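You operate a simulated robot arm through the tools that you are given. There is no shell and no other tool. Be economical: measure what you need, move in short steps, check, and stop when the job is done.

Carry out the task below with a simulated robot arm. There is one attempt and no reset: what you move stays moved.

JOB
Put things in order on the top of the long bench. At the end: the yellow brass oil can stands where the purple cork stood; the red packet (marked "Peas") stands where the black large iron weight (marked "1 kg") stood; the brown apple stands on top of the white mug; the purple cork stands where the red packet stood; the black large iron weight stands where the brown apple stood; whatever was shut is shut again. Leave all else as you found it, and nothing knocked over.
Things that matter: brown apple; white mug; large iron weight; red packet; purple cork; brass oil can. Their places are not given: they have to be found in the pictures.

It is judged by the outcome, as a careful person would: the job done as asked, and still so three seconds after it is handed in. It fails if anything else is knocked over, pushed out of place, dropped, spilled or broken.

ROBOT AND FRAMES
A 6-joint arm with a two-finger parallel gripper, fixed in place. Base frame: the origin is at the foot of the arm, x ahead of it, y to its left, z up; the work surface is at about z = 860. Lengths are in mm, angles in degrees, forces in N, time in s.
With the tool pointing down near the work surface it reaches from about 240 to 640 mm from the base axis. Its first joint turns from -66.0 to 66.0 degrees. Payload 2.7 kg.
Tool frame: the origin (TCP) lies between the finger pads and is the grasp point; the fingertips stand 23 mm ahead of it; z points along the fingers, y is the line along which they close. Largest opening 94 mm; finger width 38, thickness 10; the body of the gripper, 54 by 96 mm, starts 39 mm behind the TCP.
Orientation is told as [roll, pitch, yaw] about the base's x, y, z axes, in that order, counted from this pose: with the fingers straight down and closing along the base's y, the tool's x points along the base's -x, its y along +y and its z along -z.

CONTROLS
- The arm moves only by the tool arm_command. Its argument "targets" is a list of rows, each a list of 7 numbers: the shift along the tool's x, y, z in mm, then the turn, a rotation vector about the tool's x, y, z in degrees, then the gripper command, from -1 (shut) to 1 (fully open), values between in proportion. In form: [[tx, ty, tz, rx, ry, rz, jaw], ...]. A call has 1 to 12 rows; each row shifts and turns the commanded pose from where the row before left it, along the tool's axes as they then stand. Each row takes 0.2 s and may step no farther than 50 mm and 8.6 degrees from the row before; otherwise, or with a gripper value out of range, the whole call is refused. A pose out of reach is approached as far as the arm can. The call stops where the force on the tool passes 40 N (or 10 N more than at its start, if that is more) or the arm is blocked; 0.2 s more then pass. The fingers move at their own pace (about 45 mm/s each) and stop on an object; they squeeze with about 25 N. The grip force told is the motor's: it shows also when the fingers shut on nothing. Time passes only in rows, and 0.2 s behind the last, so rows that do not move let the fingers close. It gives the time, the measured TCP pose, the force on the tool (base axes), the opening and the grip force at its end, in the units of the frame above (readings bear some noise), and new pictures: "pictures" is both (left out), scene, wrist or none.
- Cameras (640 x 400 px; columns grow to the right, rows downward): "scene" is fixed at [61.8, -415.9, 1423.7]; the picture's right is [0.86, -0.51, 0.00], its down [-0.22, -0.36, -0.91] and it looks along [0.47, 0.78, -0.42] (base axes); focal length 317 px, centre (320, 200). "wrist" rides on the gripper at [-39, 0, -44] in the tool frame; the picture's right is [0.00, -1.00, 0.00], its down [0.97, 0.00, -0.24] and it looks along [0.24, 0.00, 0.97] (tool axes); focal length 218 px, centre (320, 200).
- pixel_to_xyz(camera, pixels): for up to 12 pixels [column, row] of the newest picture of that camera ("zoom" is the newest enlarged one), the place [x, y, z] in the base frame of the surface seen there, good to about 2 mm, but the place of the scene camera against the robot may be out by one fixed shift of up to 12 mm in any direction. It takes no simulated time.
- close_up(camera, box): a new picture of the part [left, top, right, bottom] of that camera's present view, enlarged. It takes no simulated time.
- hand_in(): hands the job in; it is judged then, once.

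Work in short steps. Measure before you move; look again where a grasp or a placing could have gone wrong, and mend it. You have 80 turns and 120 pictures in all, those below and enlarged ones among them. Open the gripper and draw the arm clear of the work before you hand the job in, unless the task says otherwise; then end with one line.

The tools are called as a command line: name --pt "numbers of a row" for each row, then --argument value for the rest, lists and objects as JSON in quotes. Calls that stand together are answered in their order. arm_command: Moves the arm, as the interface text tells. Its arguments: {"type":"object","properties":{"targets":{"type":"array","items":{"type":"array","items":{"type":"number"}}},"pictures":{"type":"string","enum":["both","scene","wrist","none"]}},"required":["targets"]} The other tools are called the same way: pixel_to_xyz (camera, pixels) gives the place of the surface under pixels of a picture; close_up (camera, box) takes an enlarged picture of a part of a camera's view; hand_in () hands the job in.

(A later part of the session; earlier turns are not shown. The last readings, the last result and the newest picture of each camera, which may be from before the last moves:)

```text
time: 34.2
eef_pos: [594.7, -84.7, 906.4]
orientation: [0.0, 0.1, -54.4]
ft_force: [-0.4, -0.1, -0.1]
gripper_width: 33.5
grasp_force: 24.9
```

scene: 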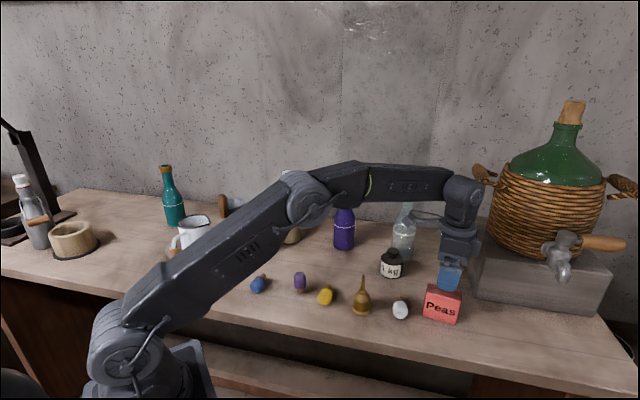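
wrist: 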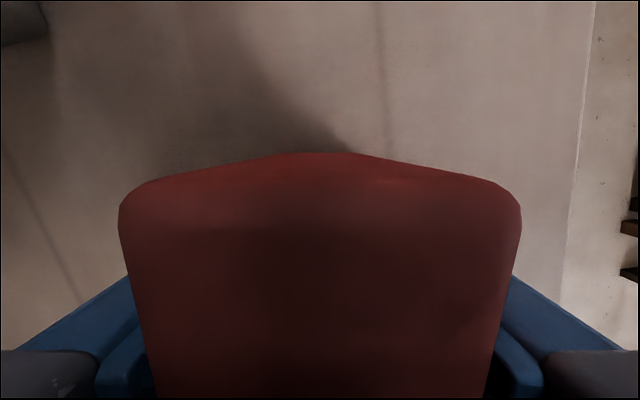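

Gripped at 33.5 mm. I lift, and check the position of the cream bottle's wire handle relative to the packet's destination.

arm_command --pt "0 0 -25 0 0 0 -1" --pt "0 0 -35 0 0 0 -1" --pt "0 0 -35 0 0 0 -1" --pt "0 0 -35 0 0 0 -1" --pt "0 0 0 0 0 0 -1"

pixel_to_xyz --camera "scene" --pixels '[[311, 211], [315, 207], [306, 215], [347, 225], [345, 190]]'

```text
time: 35.4
eef_pos: [594.6, -88.0, 1037.5]
orientation: [0.0, 0.1, -54.4]
ft_force: [0.2, 0.3, -1.4]
gripper_width: 33.7
grasp_force: 25.4
```

scene: 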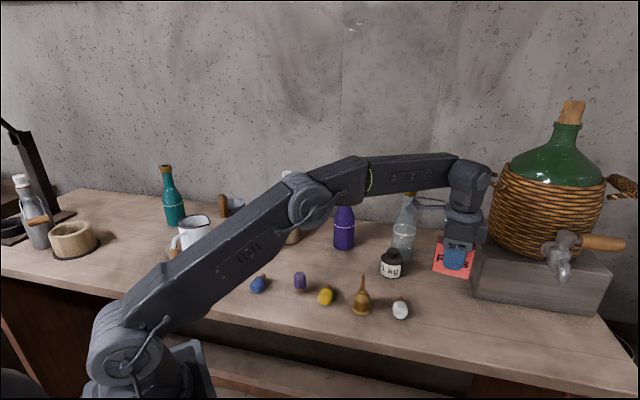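
wrist: 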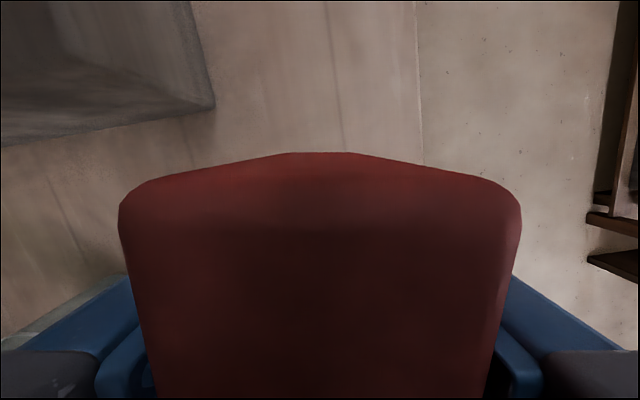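

```text
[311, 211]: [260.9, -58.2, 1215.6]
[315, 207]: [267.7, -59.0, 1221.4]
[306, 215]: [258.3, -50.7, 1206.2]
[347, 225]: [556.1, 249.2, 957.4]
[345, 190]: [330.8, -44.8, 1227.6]
```

Handle hidden behind the arm; I travel to above the destination (466.5,212) at this height, then check.

arm_command --pt "45 9.7 0 0 0 0 -1" --pt "45 9.7 0 0 0 0 -1" --pt "45 9.7 0 0 0 0 -1" --pt "45 9.7 0 0 0 0 -1" --pt "45 9.7 0 0 0 0 -1" --pt "45 9.7 0 0 0 0 -1" --pt "46 9.8 0 0 0 0 -1" --pt "0 0 0 0 0 0 -1"

close_up --camera "scene" --box '[230, 150, 390, 250]'

```text
time: 37.2
eef_pos: [465.7, 209.5, 1036.6]
orientation: [0.0, 0.0, -54.4]
ft_force: [-1.0, -0.1, -0.7]
gripper_width: 33.5
grasp_force: 24.7
```

scene: 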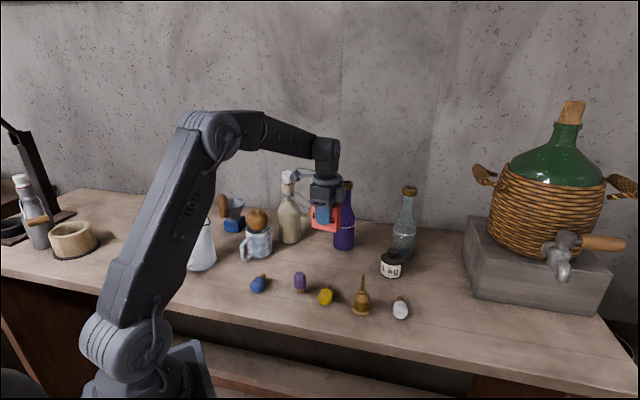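
wrist: 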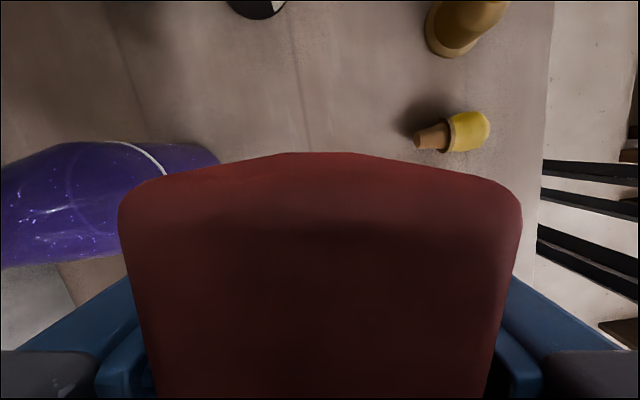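

```text
4.00 times, centred on (310, 200) of scene
```

zoom: 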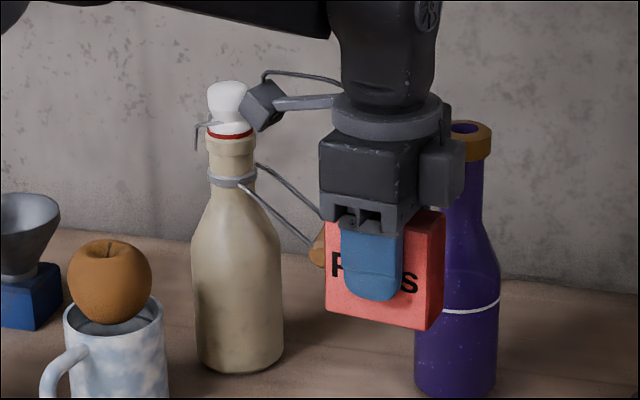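

The stalk end is at zoom (265,105) and the bottle's wire handle runs (250,165)→(320,245); I measure both before descending.

pixel_to_xyz --camera "zoom" --pixels '[[265, 105], [250, 110], [300, 102], [275, 170], [300, 195], [275, 217], [305, 240], [318, 245], [235, 150], [230, 300], [460, 130], [460, 330]]'

```text
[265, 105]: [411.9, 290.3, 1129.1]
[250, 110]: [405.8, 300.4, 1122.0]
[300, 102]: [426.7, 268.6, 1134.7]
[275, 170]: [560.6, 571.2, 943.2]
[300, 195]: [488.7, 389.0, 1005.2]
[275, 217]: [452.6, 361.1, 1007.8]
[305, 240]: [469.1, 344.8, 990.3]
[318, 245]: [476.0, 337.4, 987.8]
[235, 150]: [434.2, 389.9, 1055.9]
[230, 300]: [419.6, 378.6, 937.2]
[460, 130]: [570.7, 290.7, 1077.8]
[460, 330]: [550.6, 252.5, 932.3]
```

All distances are comfortable (stalk ≥60 mm from handle, purple bottle ≥35 mm from fingers). I lower the packet, nudging y by ~2 mm.

arm_command --pt "1.2 1.8 40 0 0 0 -1" --pt "0 0 40 0 0 0 -1" --pt "0 0 30 0 0 0 -1" --pt "0 0 12 0 0 0 -1" --pt "0 0 4 0 0 0 -1" --pt "0 0 2 0 0 0 -1" --pt "0 0 0 0 0 0 -1" --pictures "wrist"

```text
time: 38.8
eef_pos: [466.8, 212.0, 906.5]
orientation: [0.0, 0.0, -54.4]
ft_force: [0.9, 0.1, -0.1]
gripper_width: 33.9
grasp_force: 25.2
```

wrist: 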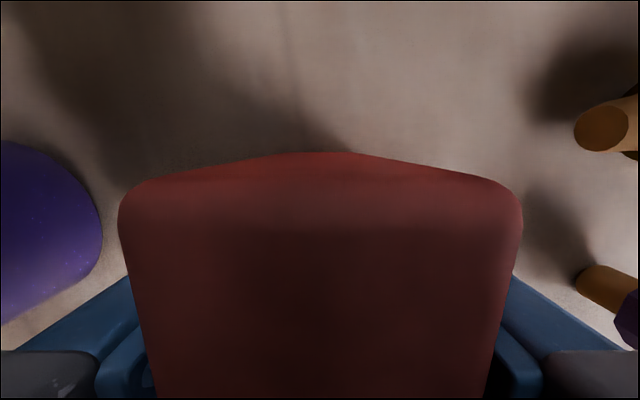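

At the grasp height with no obstruction; purple cork is ≥50 mm from the right finger's opening path. I lower 1 mm more, open and rise.

arm_command --pt "0 0 1 0 0 0 -1" --pt "0 0 0 0 0 0 -1" --pt "0 0 0 0 0 0 -0.1" --pt "0 0 0 0 0 0 0.3" --pt "0 0 0 0 0 0 0.5" --pt "0 0 0 0 0 0 0.5" --pictures "none"

arm_command --pt "0 0 -30 0 0 0 0.5" --pt "0 0 -40 0 0 0 0.5" --pt "0 0 -40 0 0 0 1" --pt "0 0 -40 0 0 0 1" --pt "0 0 0 0 0 0 1"

```text
time: 40.2
eef_pos: [467.7, 212.5, 906.2]
orientation: [-0.1, -0.1, -54.4]
ft_force: [0.2, -0.2, 0.4]
gripper_width: 70.3
grasp_force: 0.1
```

```text
time: 41.4
eef_pos: [472.3, 214.0, 1055.0]
orientation: [0.0, 0.0, -54.4]
ft_force: [0.0, 0.8, 0.0]
gripper_width: 94.3
grasp_force: 0.2
```

scene: 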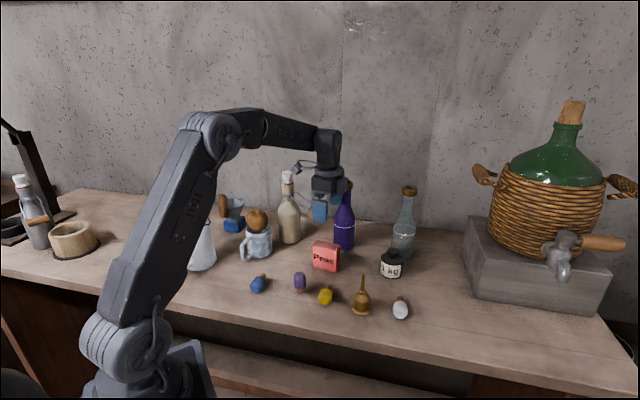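
wrist: 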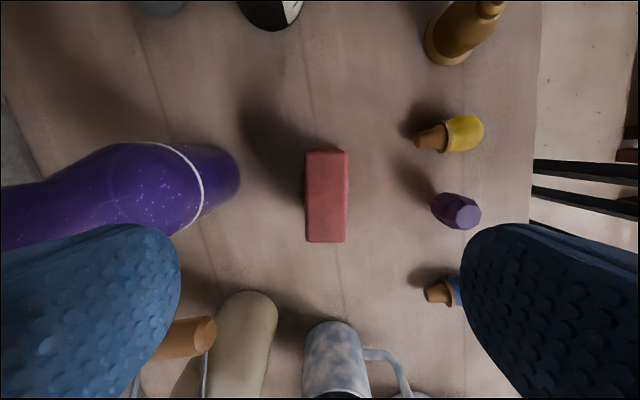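

Packet stands upright at the weight's place. Now I measure the packet and the cork (top at ~(462,212), stem at ~(436,205)).

close_up --camera "wrist" --box '[400, 90, 500, 250]'

pixel_to_xyz --camera "wrist" --pixels '[[327, 196], [307, 152], [345, 152], [308, 240], [345, 240], [463, 213], [440, 200], [435, 208], [448, 196], [447, 222]]'

pixel_to_xyz --camera "scene" --pixels '[[300, 290], [300, 283], [294, 280], [305, 280], [300, 273], [300, 287]]'

close_up --camera "scene" --box '[280, 262, 320, 302]'

```text
2.50 times, centred on (450, 170) of wrist
```

zoom: 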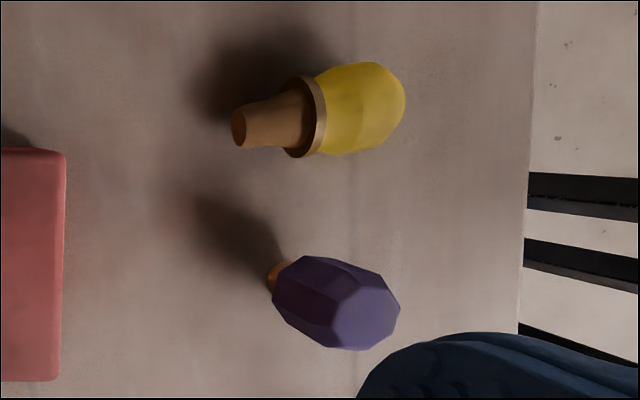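

```text
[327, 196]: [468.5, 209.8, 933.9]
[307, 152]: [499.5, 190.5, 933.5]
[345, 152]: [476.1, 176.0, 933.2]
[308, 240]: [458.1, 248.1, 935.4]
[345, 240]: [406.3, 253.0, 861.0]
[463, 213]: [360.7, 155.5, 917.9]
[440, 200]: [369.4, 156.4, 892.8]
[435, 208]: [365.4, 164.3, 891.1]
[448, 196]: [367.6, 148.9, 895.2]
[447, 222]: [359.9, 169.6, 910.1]
```

```text
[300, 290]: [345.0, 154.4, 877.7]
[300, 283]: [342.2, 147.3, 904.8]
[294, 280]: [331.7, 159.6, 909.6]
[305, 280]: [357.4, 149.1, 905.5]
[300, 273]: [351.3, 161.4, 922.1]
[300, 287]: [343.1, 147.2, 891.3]
```

```text
10.00 times, centred on (300, 282) of scene
```

zoom: 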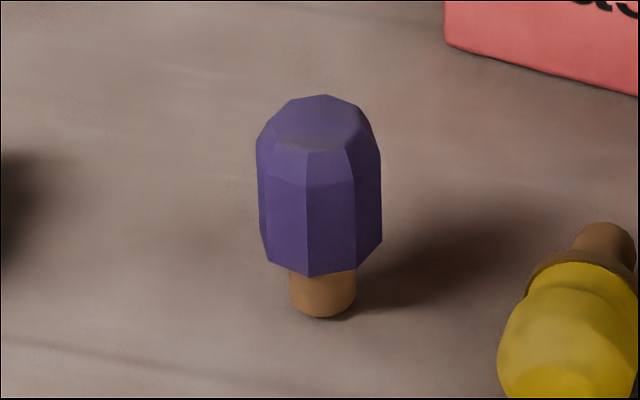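

The cork head is ~30 mm wide, z 880–920, centre ≈ (361,156.5). With the current yaw the fingers keep well away from the yellow and blue corks; I move above and look.

arm_command --pt "5.4 -39.6 0 0 0 0 1" --pt "5.4 -39.6 0 0 0 0 1" --pt "5.5 -39.7 0 0 0 0 1" --pt "0 0 40 0 0 0 1" --pt "0 0 30 0 0 0 1" --pt "0 0 0 0 0 0 1" --pictures "wrist"

```text
time: 42.8
eef_pos: [363.4, 157.0, 988.0]
orientation: [0.0, 0.0, -54.5]
ft_force: [0.2, -0.1, -0.4]
gripper_width: 93.9
grasp_force: 0.0
```

wrist: 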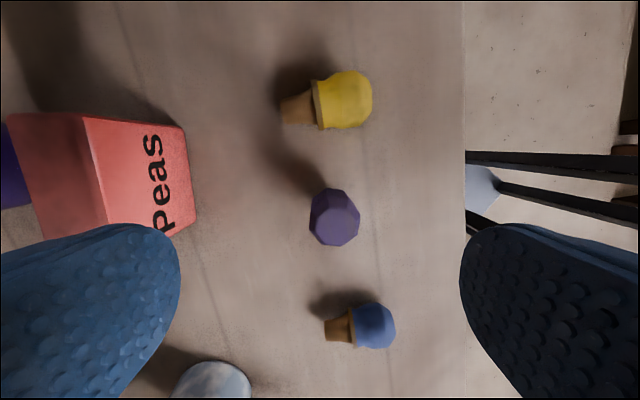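

The cork top appears at (338,222), a bit right of centre; I measure its top facet.

pixel_to_xyz --camera "wrist" --pixels '[[338, 222], [311, 217], [359, 217], [334, 190], [338, 244], [325, 222], [350, 222]]'

close_up --camera "wrist" --box '[290, 170, 380, 260]'

```text
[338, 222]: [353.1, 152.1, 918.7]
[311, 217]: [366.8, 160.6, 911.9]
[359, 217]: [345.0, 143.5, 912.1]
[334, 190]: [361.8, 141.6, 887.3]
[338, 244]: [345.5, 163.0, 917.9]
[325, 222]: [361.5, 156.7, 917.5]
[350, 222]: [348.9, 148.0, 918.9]
```

```text
4.44 times, centred on (335, 215) of wrist
```

zoom: 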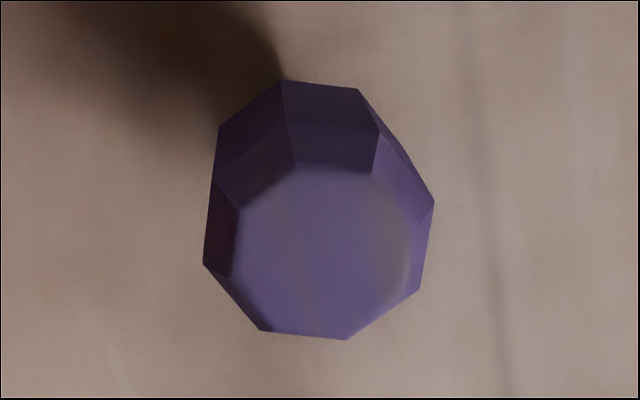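

Cork centre ≈ (354.5,153.5): shift −8.7 in tool y, +3 in tool x. Descend to z≈898 and grip.

arm_command --pt "3 -8.7 30 0 0 0 1" --pt "0 0 30 0 0 0 1" --pt "0 0 20 0 0 0 1" --pt "0 0 9 0 0 0 1" --pt "0 0 0 0 0 0 1" --pictures "wrist"

```text
time: 44.0
eef_pos: [354.5, 153.4, 898.0]
orientation: [0.0, 0.0, -54.4]
ft_force: [-0.2, -0.7, -0.2]
gripper_width: 93.7
grasp_force: 0.0
```

wrist: 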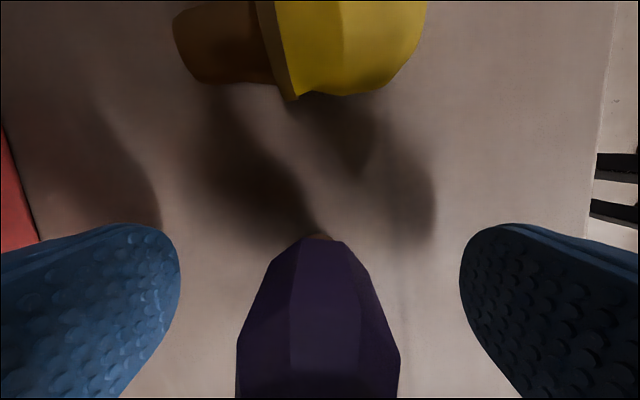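

Cork centred (236–400). I close, then lift.

arm_command --pt "0 0 0 0 0 0 -1" --pt "0 0 0 0 0 0 -1" --pt "0 0 0 0 0 0 -1" --pt "0 0 0 0 0 0 -1" --pt "0 0 0 0 0 0 -1" --pictures "none"

arm_command --pt "0 0 -25 0 0 0 -1" --pt "0 0 -35 0 0 0 -1" --pt "0 0 -35 0 0 0 -1" --pt "0 0 -35 0 0 0 -1" --pt "0 0 0 0 0 0 -1"

close_up --camera "scene" --box '[240, 160, 360, 280]'

```text
time: 45.2
eef_pos: [354.4, 153.4, 897.6]
orientation: [0.0, 0.0, -54.4]
ft_force: [0.1, -0.3, 0.0]
gripper_width: 30.5
grasp_force: 25.4
```

```text
time: 46.4
eef_pos: [351.7, 152.1, 1027.2]
orientation: [0.1, 0.0, -54.4]
ft_force: [0.0, 0.1, -0.2]
gripper_width: 30.5
grasp_force: 25.0
```

scene: 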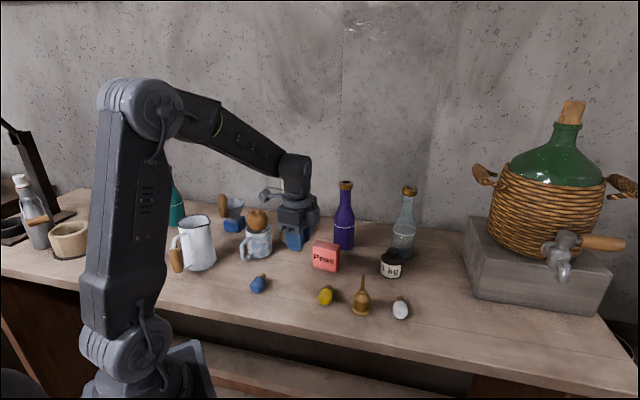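
wrist: 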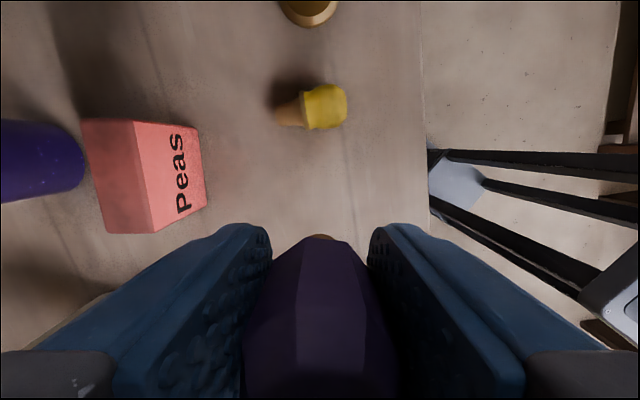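

```text
3.33 times, centred on (300, 220) of scene
```

zoom: 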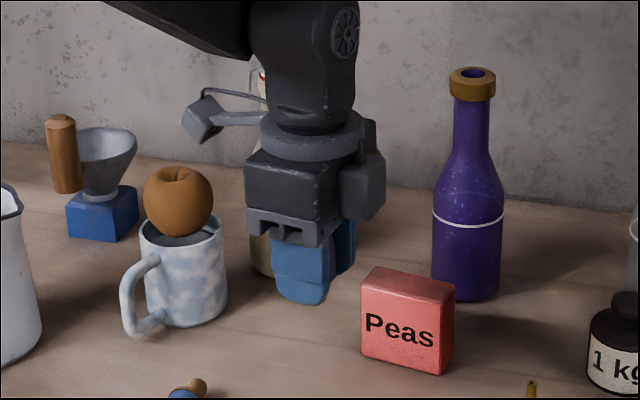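

Cork held upright. I rise 30 mm more and carry it to the packet's old place (594.5,−85).

arm_command --pt "0 0 -30 0 0 0 -1" --pt "-41.7 7.1 0 0 0 0 -1" --pt "-41.7 7.1 0 0 0 0 -1" --pt "-41.7 7.1 0 0 0 0 -1" --pt "-41.7 7.1 0 0 0 0 -1" --pt "-41.7 7.1 0 0 0 0 -1" --pt "-41.7 7.1 0 0 0 0 -1" --pt "-41.7 7.1 0 0 0 0 -1" --pt "-41.7 7.1 0 0 0 0 -1" --pt "0 0 40 0 0 0 -1" --pt "0 0 40 0 0 0 -1" --pt "0 0 0 0 0 0 -1"

```text
time: 49.0
eef_pos: [594.7, -83.7, 975.4]
orientation: [0.1, 0.0, -54.4]
ft_force: [0.4, 0.3, 1.0]
gripper_width: 30.6
grasp_force: 25.4
```

scene: 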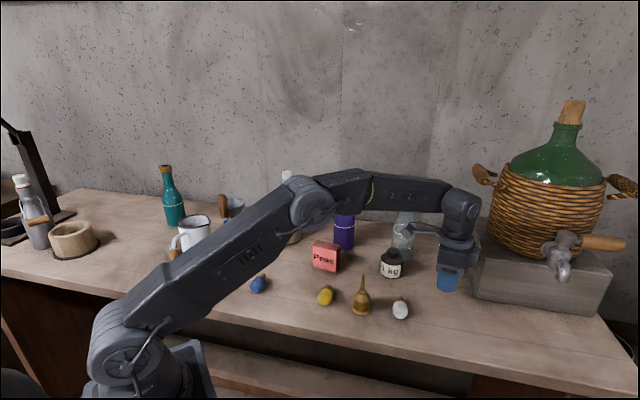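
wrist: 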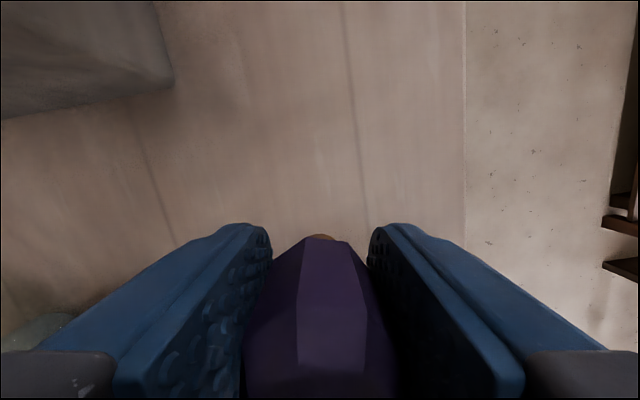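

In position. Lower to the grasp height (897.6) with a careful end.

arm_command --pt "0 0 40 0 0 0 -1" --pt "0 0 28 0 0 0 -1" --pt "0 0 6 0 0 0 -1" --pt "0 0 3 0 0 0 -1" --pt "0 0 0 0 0 0 -1" --pt "0 0 0 0 0 0 -1" --pictures "wrist"

```text
time: 50.4
eef_pos: [593.4, -85.3, 899.4]
orientation: [0.1, -0.1, -54.3]
ft_force: [0.2, -0.5, 0.7]
gripper_width: 30.4
grasp_force: 25.1
```

wrist: 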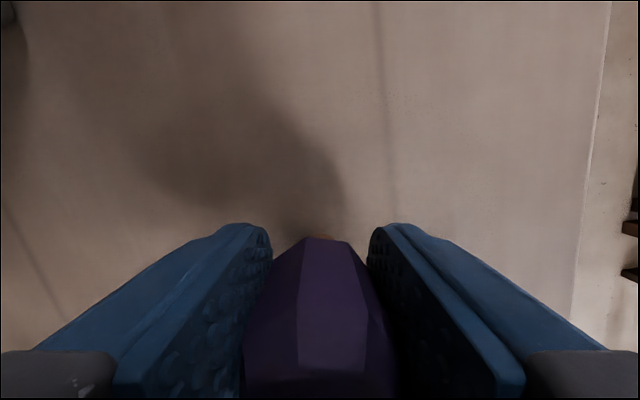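

No contact yet; I feel down in 0.7 mm steps.

arm_command --pt "0 0 0.7 0 0 0 -1" --pt "0 0 0.7 0 0 0 -1" --pt "0 0 0 0 0 0 -1" --pictures "none"

arm_command --pt "0 0 0.7 0 0 0 -1" --pt "0 0 0 0 0 0 -1" --pt "0 0 0 0 0 0 -1" --pictures "none"

```text
time: 51.2
eef_pos: [593.1, -85.2, 898.5]
orientation: [0.0, 0.0, -54.4]
ft_force: [0.1, -0.6, -0.4]
gripper_width: 30.6
grasp_force: 25.1
```

```text
time: 52.0
eef_pos: [594.0, -86.0, 898.2]
orientation: [-0.1, 0.1, -54.5]
ft_force: [0.4, -0.7, 0.2]
gripper_width: 30.5
grasp_force: 25.1
```

Still free; slightly further.

arm_command --pt "0 0 0.7 0 0 0 -1" --pt "0 0 0 0 0 0 -1" --pt "0 0 0 0 0 0 -1" --pictures "none"

arm_command --pt "0 0 0.7 0 0 0 -1" --pt "0 0 0 0 0 0 -1" --pt "0 0 0 0 0 0 -1" --pictures "none"

```text
time: 52.8
eef_pos: [591.7, -84.9, 898.1]
orientation: [0.0, 0.0, -54.4]
ft_force: [0.4, -0.9, 1.9]
gripper_width: 30.3
grasp_force: 25.1
```

```text
time: 53.6
eef_pos: [593.7, -85.0, 897.1]
orientation: [0.1, 0.0, -54.3]
ft_force: [-2.8, 0.0, 10.2]
gripper_width: 30.3
grasp_force: 25.2
```

Contact now (10 N up). I back off 0.6 mm, release slowly and rise.

arm_command --pt "0 0 -0.6 0 0 0 -1" --pt "0 0 0 0 0 0 -1" --pt "0 0 0 0 0 0 -0.1" --pt "0 0 0 0 0 0 0.2" --pt "0 0 0 0 0 0 0.5" --pt "0 0 0 0 0 0 0.5" --pictures "wrist"

arm_command --pt "0 0 -25 0 0 0 0.5" --pt "0 0 -40 0 0 0 0.5" --pt "0 0 -45 0 0 0 1" --pt "0 0 -45 0 0 0 1" --pt "0 0 0 0 0 0 1"

```text
time: 55.0
eef_pos: [593.9, -85.9, 896.9]
orientation: [0.0, 0.0, -54.5]
ft_force: [0.4, 0.4, 1.3]
gripper_width: 70.4
grasp_force: 0.1
```

wrist: 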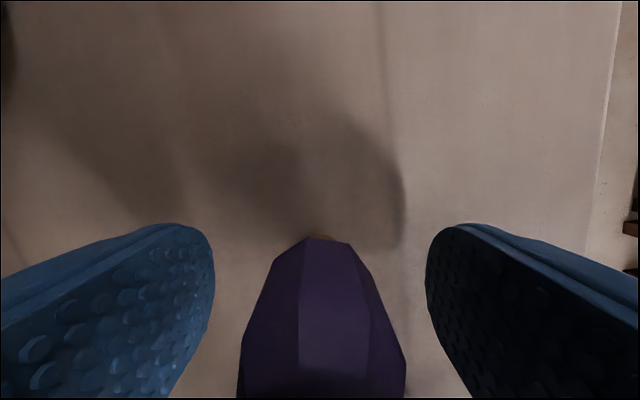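

```text
time: 56.2
eef_pos: [592.1, -86.2, 1052.0]
orientation: [-0.1, 0.0, -54.4]
ft_force: [0.7, 0.2, -0.1]
gripper_width: 94.1
grasp_force: 0.0
```

scene: 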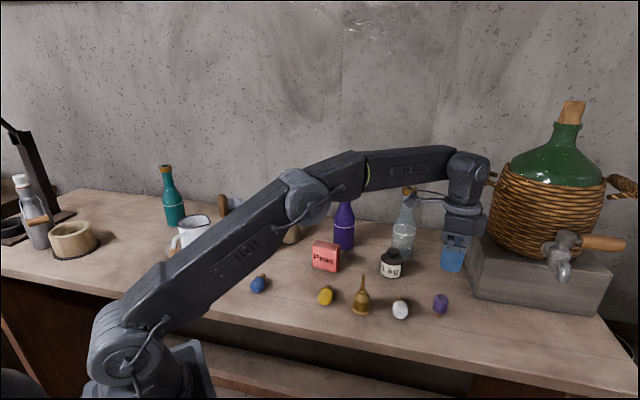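
wrist: 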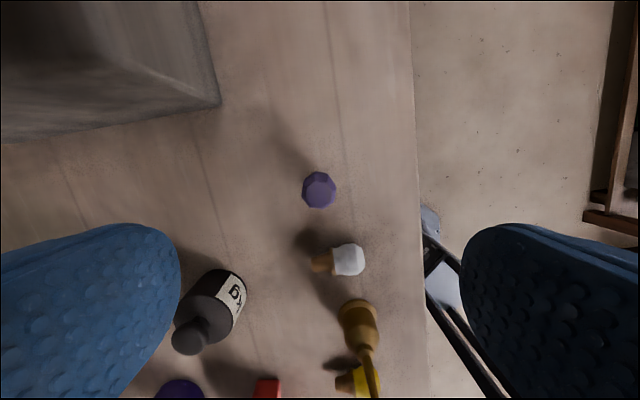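

Cork stands upright in the packet's place. Last: the oil can. I move above it at the same yaw (neighbouring corks lie along the non-closing direction).

arm_command --pt "43 -11.6 0 0 0 0 1" --pt "43 -11.6 0 0 0 0 1" --pt "43 -11.6 0 0 0 0 1" --pt "43 -11.6 0 0 0 0 1" --pt "0 0 0 0 0 0 1" --pictures "wrist"

close_up --camera "wrist" --box '[260, 100, 420, 300]'

close_up --camera "scene" --box '[320, 260, 400, 330]'

```text
time: 57.4
eef_pos: [455.4, 28.7, 1052.6]
orientation: [-0.1, -0.1, -54.4]
ft_force: [-0.2, -0.3, -0.2]
gripper_width: 93.9
grasp_force: 0.0
```

wrist: 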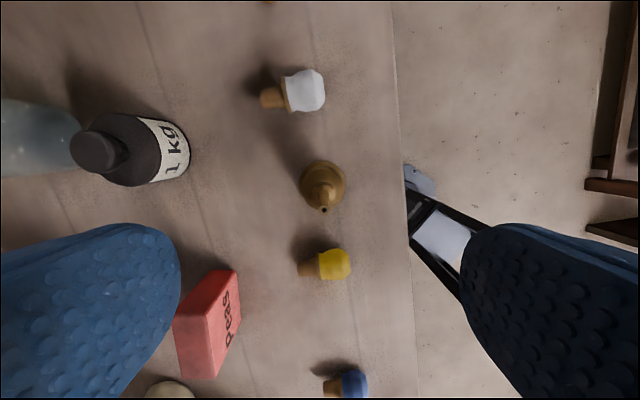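

```text
2.00 times, centred on (340, 200) of wrist
```

zoom: 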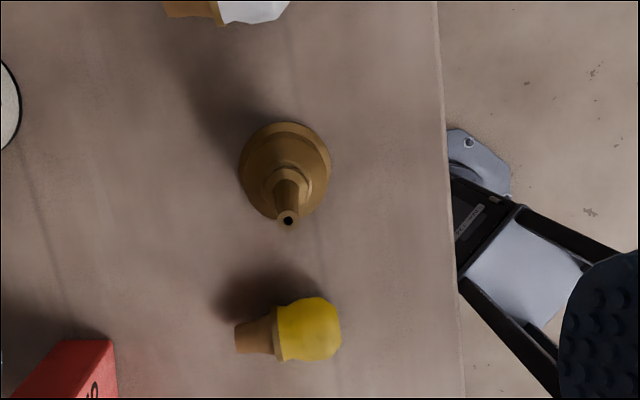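

```text
5.71 times, centred on (360, 295) of scene
```

zoom: 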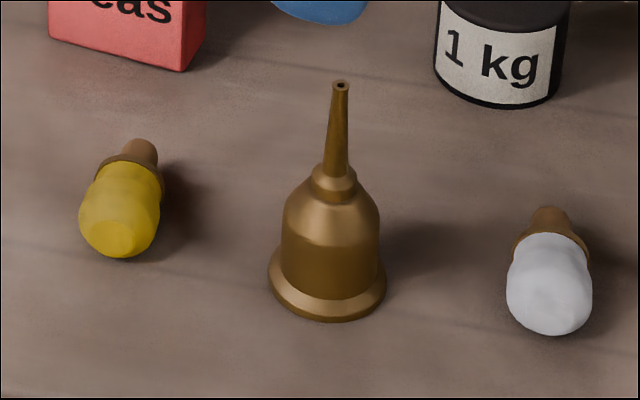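

I measure the can's profile: spout tip, neck ring, shoulder and base.

pixel_to_xyz --camera "zoom" --pixels '[[341, 86], [340, 120], [335, 160], [333, 181], [333, 193], [330, 215], [330, 240], [330, 270], [328, 295], [284, 230], [378, 230], [340, 83]]'

pixel_to_xyz --camera "wrist" --pixels '[[323, 210], [323, 201], [318, 190], [305, 185], [338, 185], [322, 163], [300, 185], [344, 185], [310, 172], [322, 180], [324, 213], [335, 265]]'

```text
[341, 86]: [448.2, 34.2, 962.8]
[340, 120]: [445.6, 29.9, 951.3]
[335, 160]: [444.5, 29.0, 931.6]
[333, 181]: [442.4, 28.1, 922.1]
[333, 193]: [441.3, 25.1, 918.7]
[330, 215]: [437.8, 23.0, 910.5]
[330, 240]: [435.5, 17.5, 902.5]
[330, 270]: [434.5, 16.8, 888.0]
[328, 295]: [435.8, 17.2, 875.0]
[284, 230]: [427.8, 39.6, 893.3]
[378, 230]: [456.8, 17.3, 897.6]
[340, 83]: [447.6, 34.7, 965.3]
```

```text
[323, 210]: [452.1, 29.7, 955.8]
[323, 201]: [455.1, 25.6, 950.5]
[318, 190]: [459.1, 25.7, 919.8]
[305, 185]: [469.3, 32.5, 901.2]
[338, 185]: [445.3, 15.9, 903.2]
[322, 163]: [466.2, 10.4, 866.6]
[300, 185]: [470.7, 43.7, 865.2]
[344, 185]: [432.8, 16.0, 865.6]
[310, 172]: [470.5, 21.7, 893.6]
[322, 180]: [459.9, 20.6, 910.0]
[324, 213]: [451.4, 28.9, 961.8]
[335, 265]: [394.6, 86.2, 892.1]
```

Spout tip (451.5,29.3,962), neck ring Ø≈18 at z≈915–923, body Ø37 below z≈905. The palm can't go low enough to grip the body straight down, so I'll grip the neck ring with the fingertips (TCP≈938) and move slowly. First partway down to check centring.

arm_command --pt "2.3 -2.3 30 0 0 0 1" --pt "0 0 30 0 0 0 1" --pt "0 0 20 0 0 0 1" --pt "0 0 15 0 0 0 1" --pt "0 0 0 0 0 0 1"

close_up --camera "scene" --box '[320, 220, 420, 320]'

```text
time: 58.6
eef_pos: [453.6, 29.8, 955.9]
orientation: [0.0, 0.1, -54.4]
ft_force: [-0.6, -0.1, 0.0]
gripper_width: 94.1
grasp_force: 0.1
```

scene: 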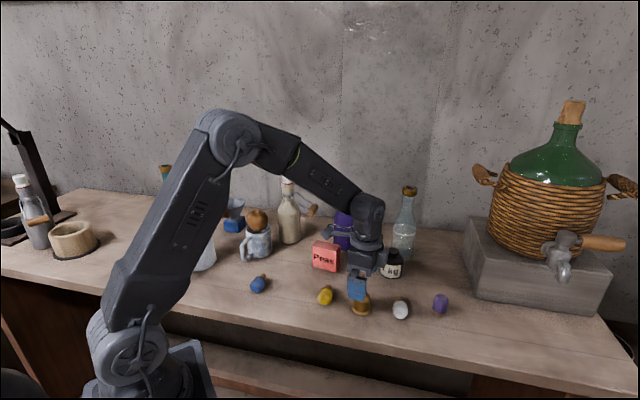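
wrist: 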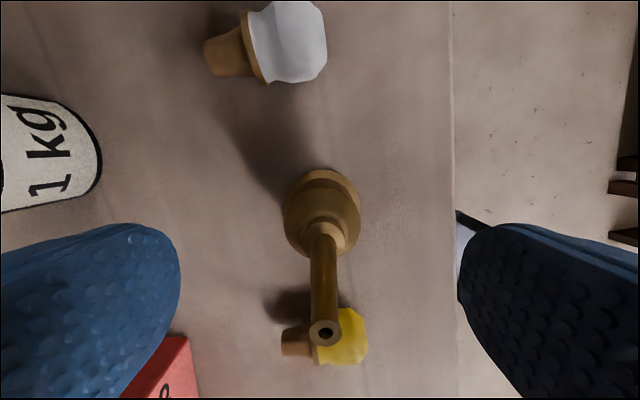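

```text
4.00 times, centred on (370, 270) of scene
```

zoom: 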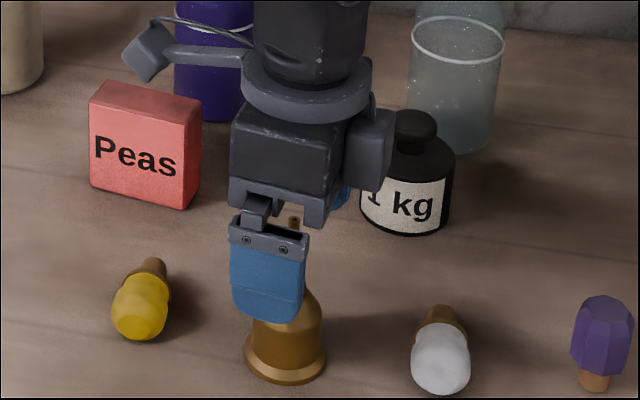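

Centred (ring at col 322, tip at 325). Down 18 mm and close gently.

arm_command --pt "0 0 10 0 0 0 1" --pt "0 0 8 0 0 0 1" --pt "0 0 0 0 0 0 0" --pt "0 0 0 0 0 0 0" --pt "0 0 0 0 0 0 -1" --pt "0 0 0 0 0 0 -1" --pt "0 0 0 0 0 0 -1" --pt "0 0 0 0 0 0 -1" --pictures "wrist"

close_up --camera "scene" --box '[330, 250, 400, 320]'

```text
time: 60.4
eef_pos: [453.1, 28.5, 939.2]
orientation: [0.2, -0.1, -54.3]
ft_force: [-4.9, -2.5, 21.0]
gripper_width: 30.5
grasp_force: 25.0
```

wrist: 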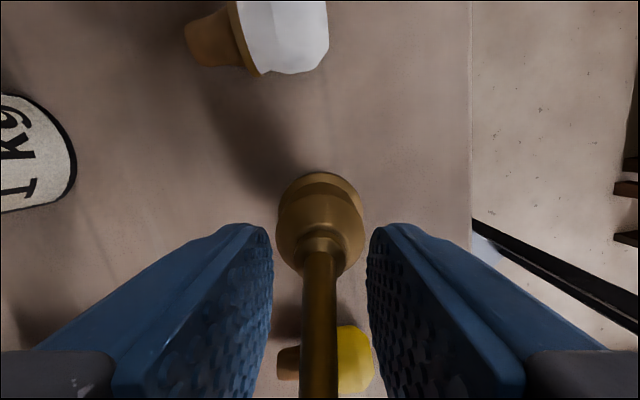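

```text
5.71 times, centred on (365, 285) of scene
```

zoom: 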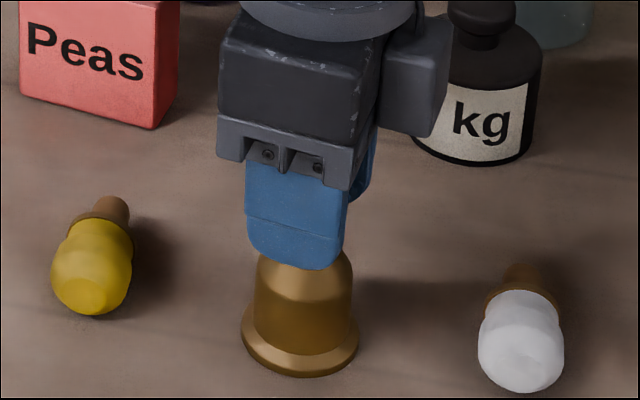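

Width 30.5 with 21 N upward: the tips bear on a conical shoulder (spout/shoulder acts like a cone). I try a tiny lift of a few mm to see whether the grip holds.

arm_command --pt "0 0 -1.5 0 0 0 -1" --pt "0 0 -1.5 0 0 0 -1" --pt "0 0 -1.5 0 0 0 -1" --pt "0 0 0 0 0 0 -1" --pictures "wrist"

close_up --camera "scene" --box '[330, 250, 400, 320]'

```text
time: 61.4
eef_pos: [453.4, 27.3, 943.8]
orientation: [0.2, 0.1, -54.4]
ft_force: [4.0, 3.8, 15.3]
gripper_width: 25.7
grasp_force: 25.1
```

wrist: 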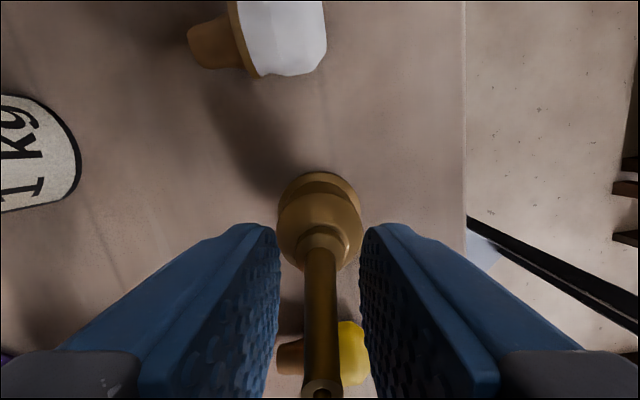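

```text
5.71 times, centred on (365, 285) of scene
```

zoom: 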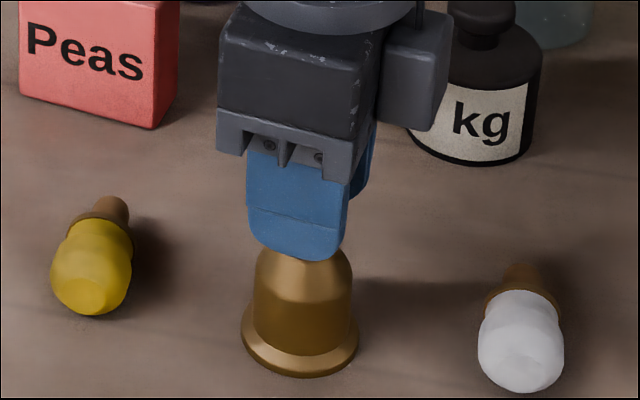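

The tips slid up the shoulder (25.7 mm), can still standing. I open, rise to TCP≈951 so the pads take the nearly cylindrical spout above the ring, and close there.

arm_command --pt "0 0 0 0 0 0 0" --pt "0 0 0 0 0 0 0" --pt "0 0 -7 0 0 0 0" --pt "0 0 0 0 0 0 0" --pt "0 0 0 0 0 0 -1" --pt "0 0 0 0 0 0 -1" --pt "0 0 0 0 0 0 -1" --pt "0 0 0 0 0 0 -1" --pictures "wrist"

close_up --camera "scene" --box '[330, 250, 400, 320]'

```text
time: 63.2
eef_pos: [451.2, 28.3, 951.6]
orientation: [0.1, 0.0, -54.4]
ft_force: [-0.6, -0.7, 6.4]
gripper_width: 15.9
grasp_force: 24.9
```

wrist: 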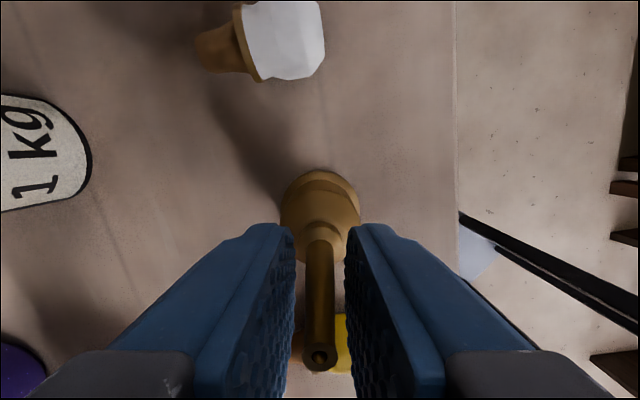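

```text
5.71 times, centred on (365, 285) of scene
```

zoom: 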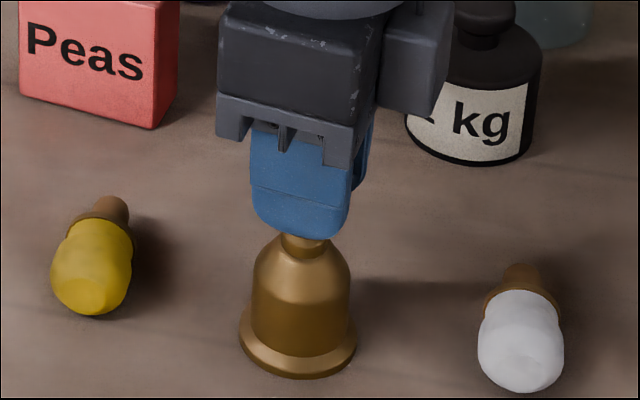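

Width 15.9 — tips still bear on the ring's sloping top. I go 5 mm higher, onto the spout itself, and close again.

arm_command --pt "0 0 0 0 0 0 -0.3" --pt "0 0 0 0 0 0 -0.3" --pt "0 0 -5 0 0 0 -0.3" --pt "0 0 0 0 0 0 -0.3" --pt "0 0 0 0 0 0 -1" --pt "0 0 0 0 0 0 -1" --pt "0 0 0 0 0 0 -1" --pictures "none"

arm_command --pt "0 0 -1 0 0 0 -1" --pt "0 0 -1 0 0 0 -1" --pt "0 0 -1 0 0 0 -1" --pt "0 0 0 0 0 0 -1" --pictures "wrist"

close_up --camera "scene" --box '[330, 250, 400, 320]'

```text
time: 64.8
eef_pos: [451.1, 29.2, 955.4]
orientation: [0.0, -0.1, -54.4]
ft_force: [0.0, 0.7, 0.2]
gripper_width: 15.4
grasp_force: 24.9
```

```text
time: 65.8
eef_pos: [452.4, 29.1, 958.4]
orientation: [0.0, 0.0, -54.4]
ft_force: [-0.7, 0.0, -0.6]
gripper_width: 15.1
grasp_force: 24.8
```

wrist: 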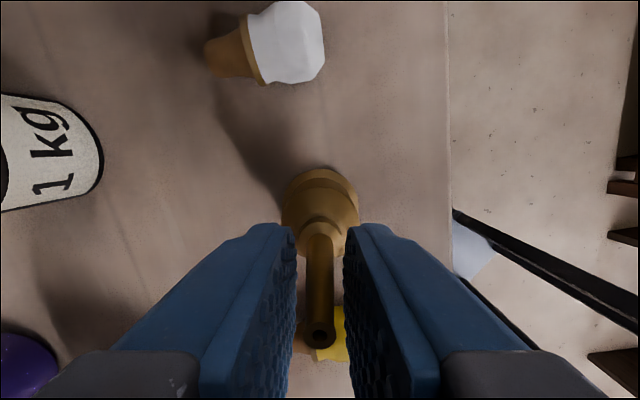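

```text
5.71 times, centred on (365, 285) of scene
```

zoom: 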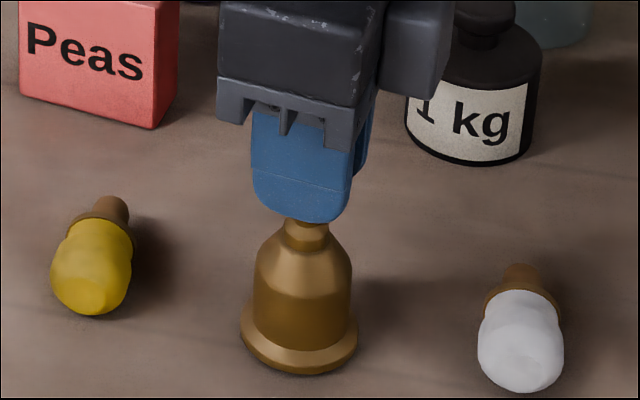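

Width settled at ~15 with no upward force and the base seems to have risen a touch. I lift another 6 mm and check for a gap below.

arm_command --pt "0 0 -2 0 0 0 -1" --pt "0 0 -2 0 0 0 -1" --pt "0 0 -2 0 0 0 -1" --pt "0 0 0 0 0 0 -1" --pictures "wrist"

close_up --camera "scene" --box '[330, 250, 400, 320]'

```text
time: 66.8
eef_pos: [453.3, 27.5, 963.7]
orientation: [0.0, 0.0, -54.4]
ft_force: [0.2, -0.7, -1.2]
gripper_width: 14.8
grasp_force: 24.8
```

wrist: 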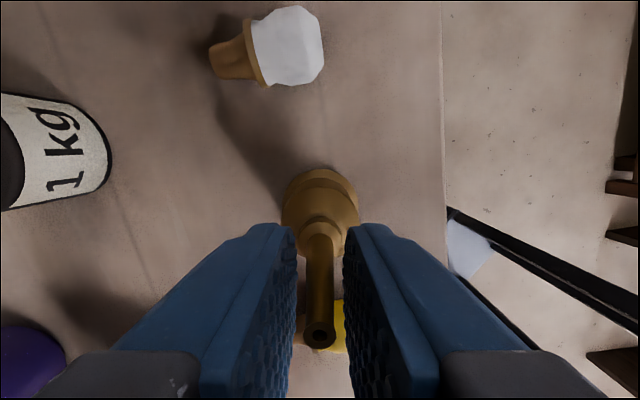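

```text
5.71 times, centred on (365, 285) of scene
```

zoom: 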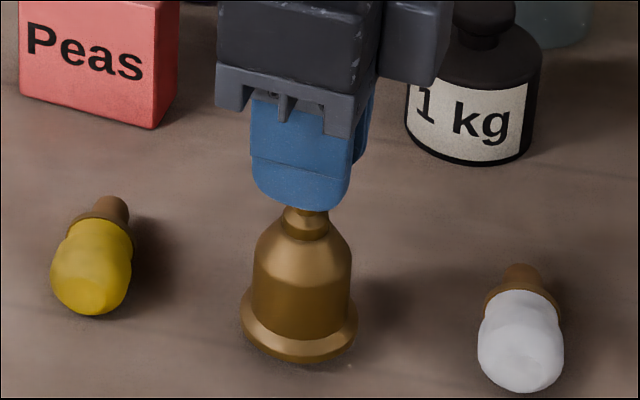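

The can is lifting (base rose in the picture). I hold still a moment to see whether it creeps.

arm_command --pt "0 0 0 0 0 0 -1" --pt "0 0 0 0 0 0 -1" --pt "0 0 0 0 0 0 -1" --pt "0 0 0 0 0 0 -1" --pt "0 0 0 0 0 0 -1" --pictures "wrist"

close_up --camera "scene" --box '[330, 250, 400, 320]'

```text
time: 68.0
eef_pos: [452.4, 29.3, 965.5]
orientation: [0.0, 0.1, -54.4]
ft_force: [0.3, 0.2, -1.0]
gripper_width: 13.9
grasp_force: 24.6
```

wrist: 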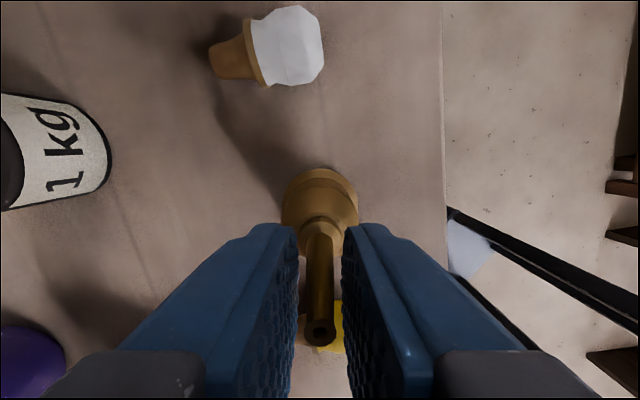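

```text
5.71 times, centred on (365, 285) of scene
```

zoom: 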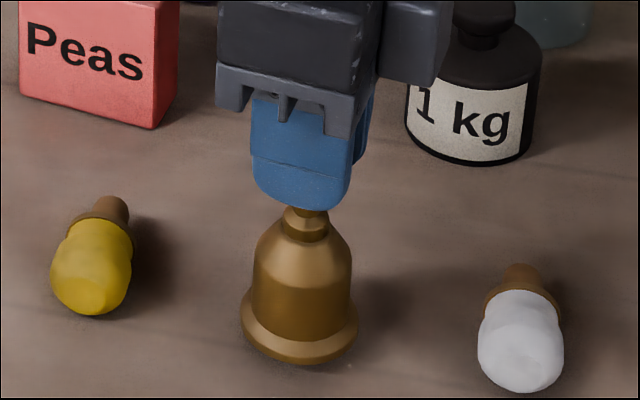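

Creep is small (~1 mm in 1.2 s). I carry the can low and steadily around the yellow cork (stem end ≈(418,105)) through (462,100)→(445,140)→(410,156)→(354.5,153.5).

arm_command --pt "0 0 -8 0 0 0 -1" --pt "17.4 16.4 0 0 0 0 -1" --pt "17.4 16.4 0 0 0 0 -1" --pt "17.4 16.4 0 0 0 0 -1" --pt "21.2 4.7 0 0 0 0 -1" --pt "21.2 4.7 0 0 0 0 -1" --pt "16.7 -9.6 0 0 0 0 -1" --pt "16.7 -9.6 0 0 0 0 -1" --pt "10.1 -15.5 0 0 0 0 -1" --pt "10.1 -15.5 0 0 0 0 -1" --pt "10.0 -15.6 0 0 0 0 -1" --pt "0 0 3 0 0 0 -1" --pictures "both"

close_up --camera "scene" --box '[260, 235, 340, 315]'

```text
time: 70.6
eef_pos: [354.1, 152.7, 968.4]
orientation: [0.0, 0.0, -54.4]
ft_force: [0.6, -0.1, -1.5]
gripper_width: 13.7
grasp_force: 25.2
```

scene: 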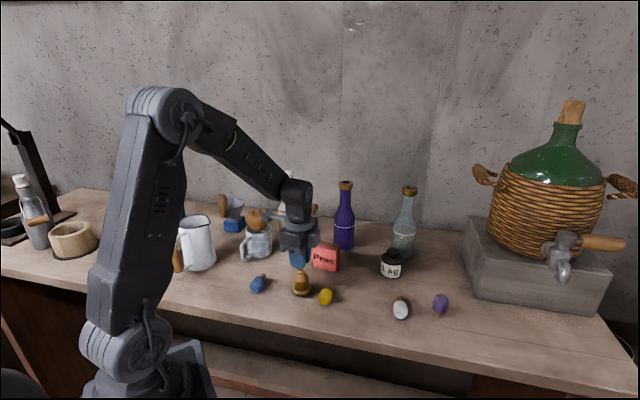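
wrist: 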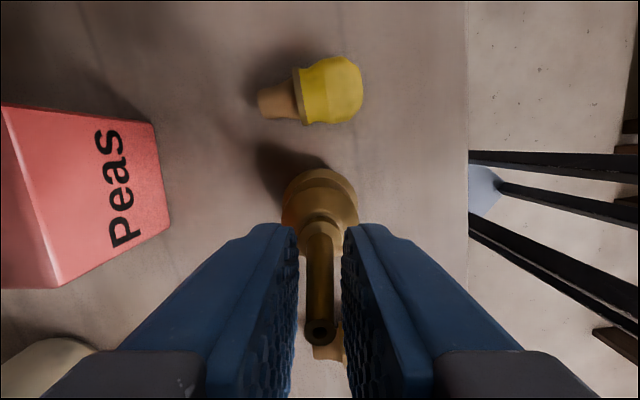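

```text
5.00 times, centred on (300, 275) of scene
```

zoom: 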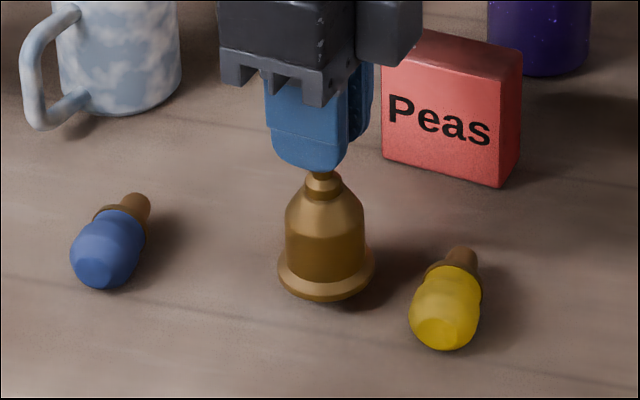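

Carried safely above the cork's place, a few mm up. I lower in 1 mm steps watching force.

arm_command --pt "0 0 1.5 0 0 0 -1" --pt "0 0 1.5 0 0 0 -1" --pt "0 0 1 0 0 0 -1" --pt "0 0 1 0 0 0 -1" --pt "0 0 0 0 0 0 -1" --pictures "none"

arm_command --pt "0 0 1 0 0 0 -1" --pt "0 0 1 0 0 0 -1" --pt "0 0 0 0 0 0 -1" --pictures "none"

close_up --camera "scene" --box '[260, 235, 340, 315]'

```text
time: 71.8
eef_pos: [354.2, 153.1, 965.0]
orientation: [0.0, 0.0, -54.4]
ft_force: [0.4, 0.3, -1.5]
gripper_width: 13.6
grasp_force: 25.6
```

```text
time: 72.6
eef_pos: [353.5, 151.6, 963.3]
orientation: [0.0, 0.1, -54.3]
ft_force: [0.4, 0.1, -1.2]
gripper_width: 13.3
grasp_force: 24.8
```

```text
5.00 times, centred on (300, 275) of scene
```

zoom: 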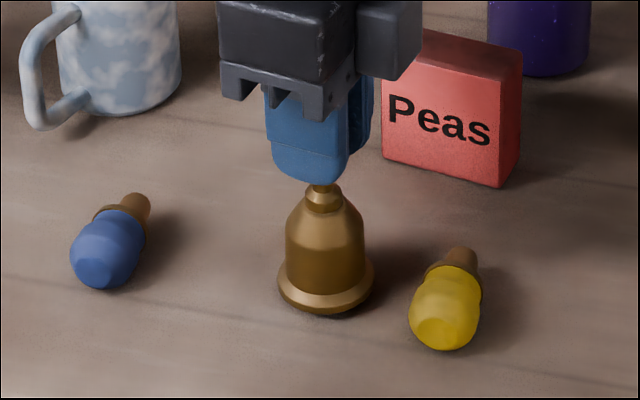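

Nearly down (small gap shadow). Continue.

arm_command --pt "0 0 1 0 0 0 -1" --pt "0 0 0 0 0 0 -1" --pictures "none"

arm_command --pt "0 0 1 0 0 0 -1" --pt "0 0 0 0 0 0 -1" --pictures "none"

close_up --camera "scene" --box '[260, 235, 340, 315]'

```text
time: 73.2
eef_pos: [354.2, 152.1, 962.1]
orientation: [0.0, 0.0, -54.3]
ft_force: [0.5, 0.1, -0.7]
gripper_width: 13.6
grasp_force: 24.4
```

```text
time: 73.8
eef_pos: [354.7, 153.7, 960.2]
orientation: [0.0, 0.0, -54.5]
ft_force: [-0.9, -0.3, -1.6]
gripper_width: 13.8
grasp_force: 25.4
```

```text
5.00 times, centred on (300, 275) of scene
```

zoom: 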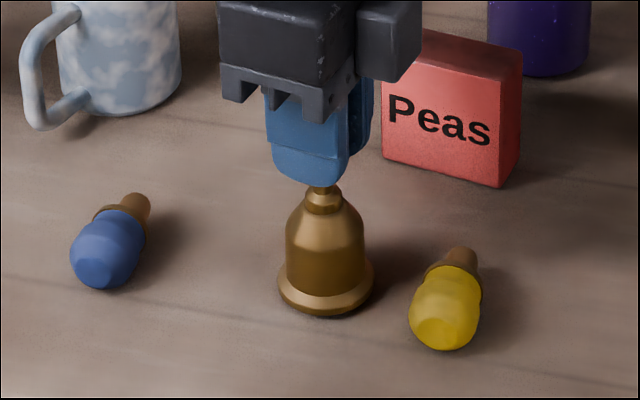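

Still a slight load; a millimetre at a time until upward contact.

arm_command --pt "0 0 0.8 0 0 0 -1" --pt "0 0 0 0 0 0 -1" --pictures "none"

arm_command --pt "0 0 0.8 0 0 0 -1" --pt "0 0 0 0 0 0 -1" --pictures "none"

```text
time: 74.4
eef_pos: [353.5, 153.7, 960.4]
orientation: [0.0, -0.1, -54.4]
ft_force: [-1.1, -0.1, -1.4]
gripper_width: 13.7
grasp_force: 24.8
```

```text
time: 75.0
eef_pos: [355.5, 152.5, 958.6]
orientation: [0.1, 0.0, -54.5]
ft_force: [-0.8, 1.0, -0.6]
gripper_width: 13.5
grasp_force: 24.8
```

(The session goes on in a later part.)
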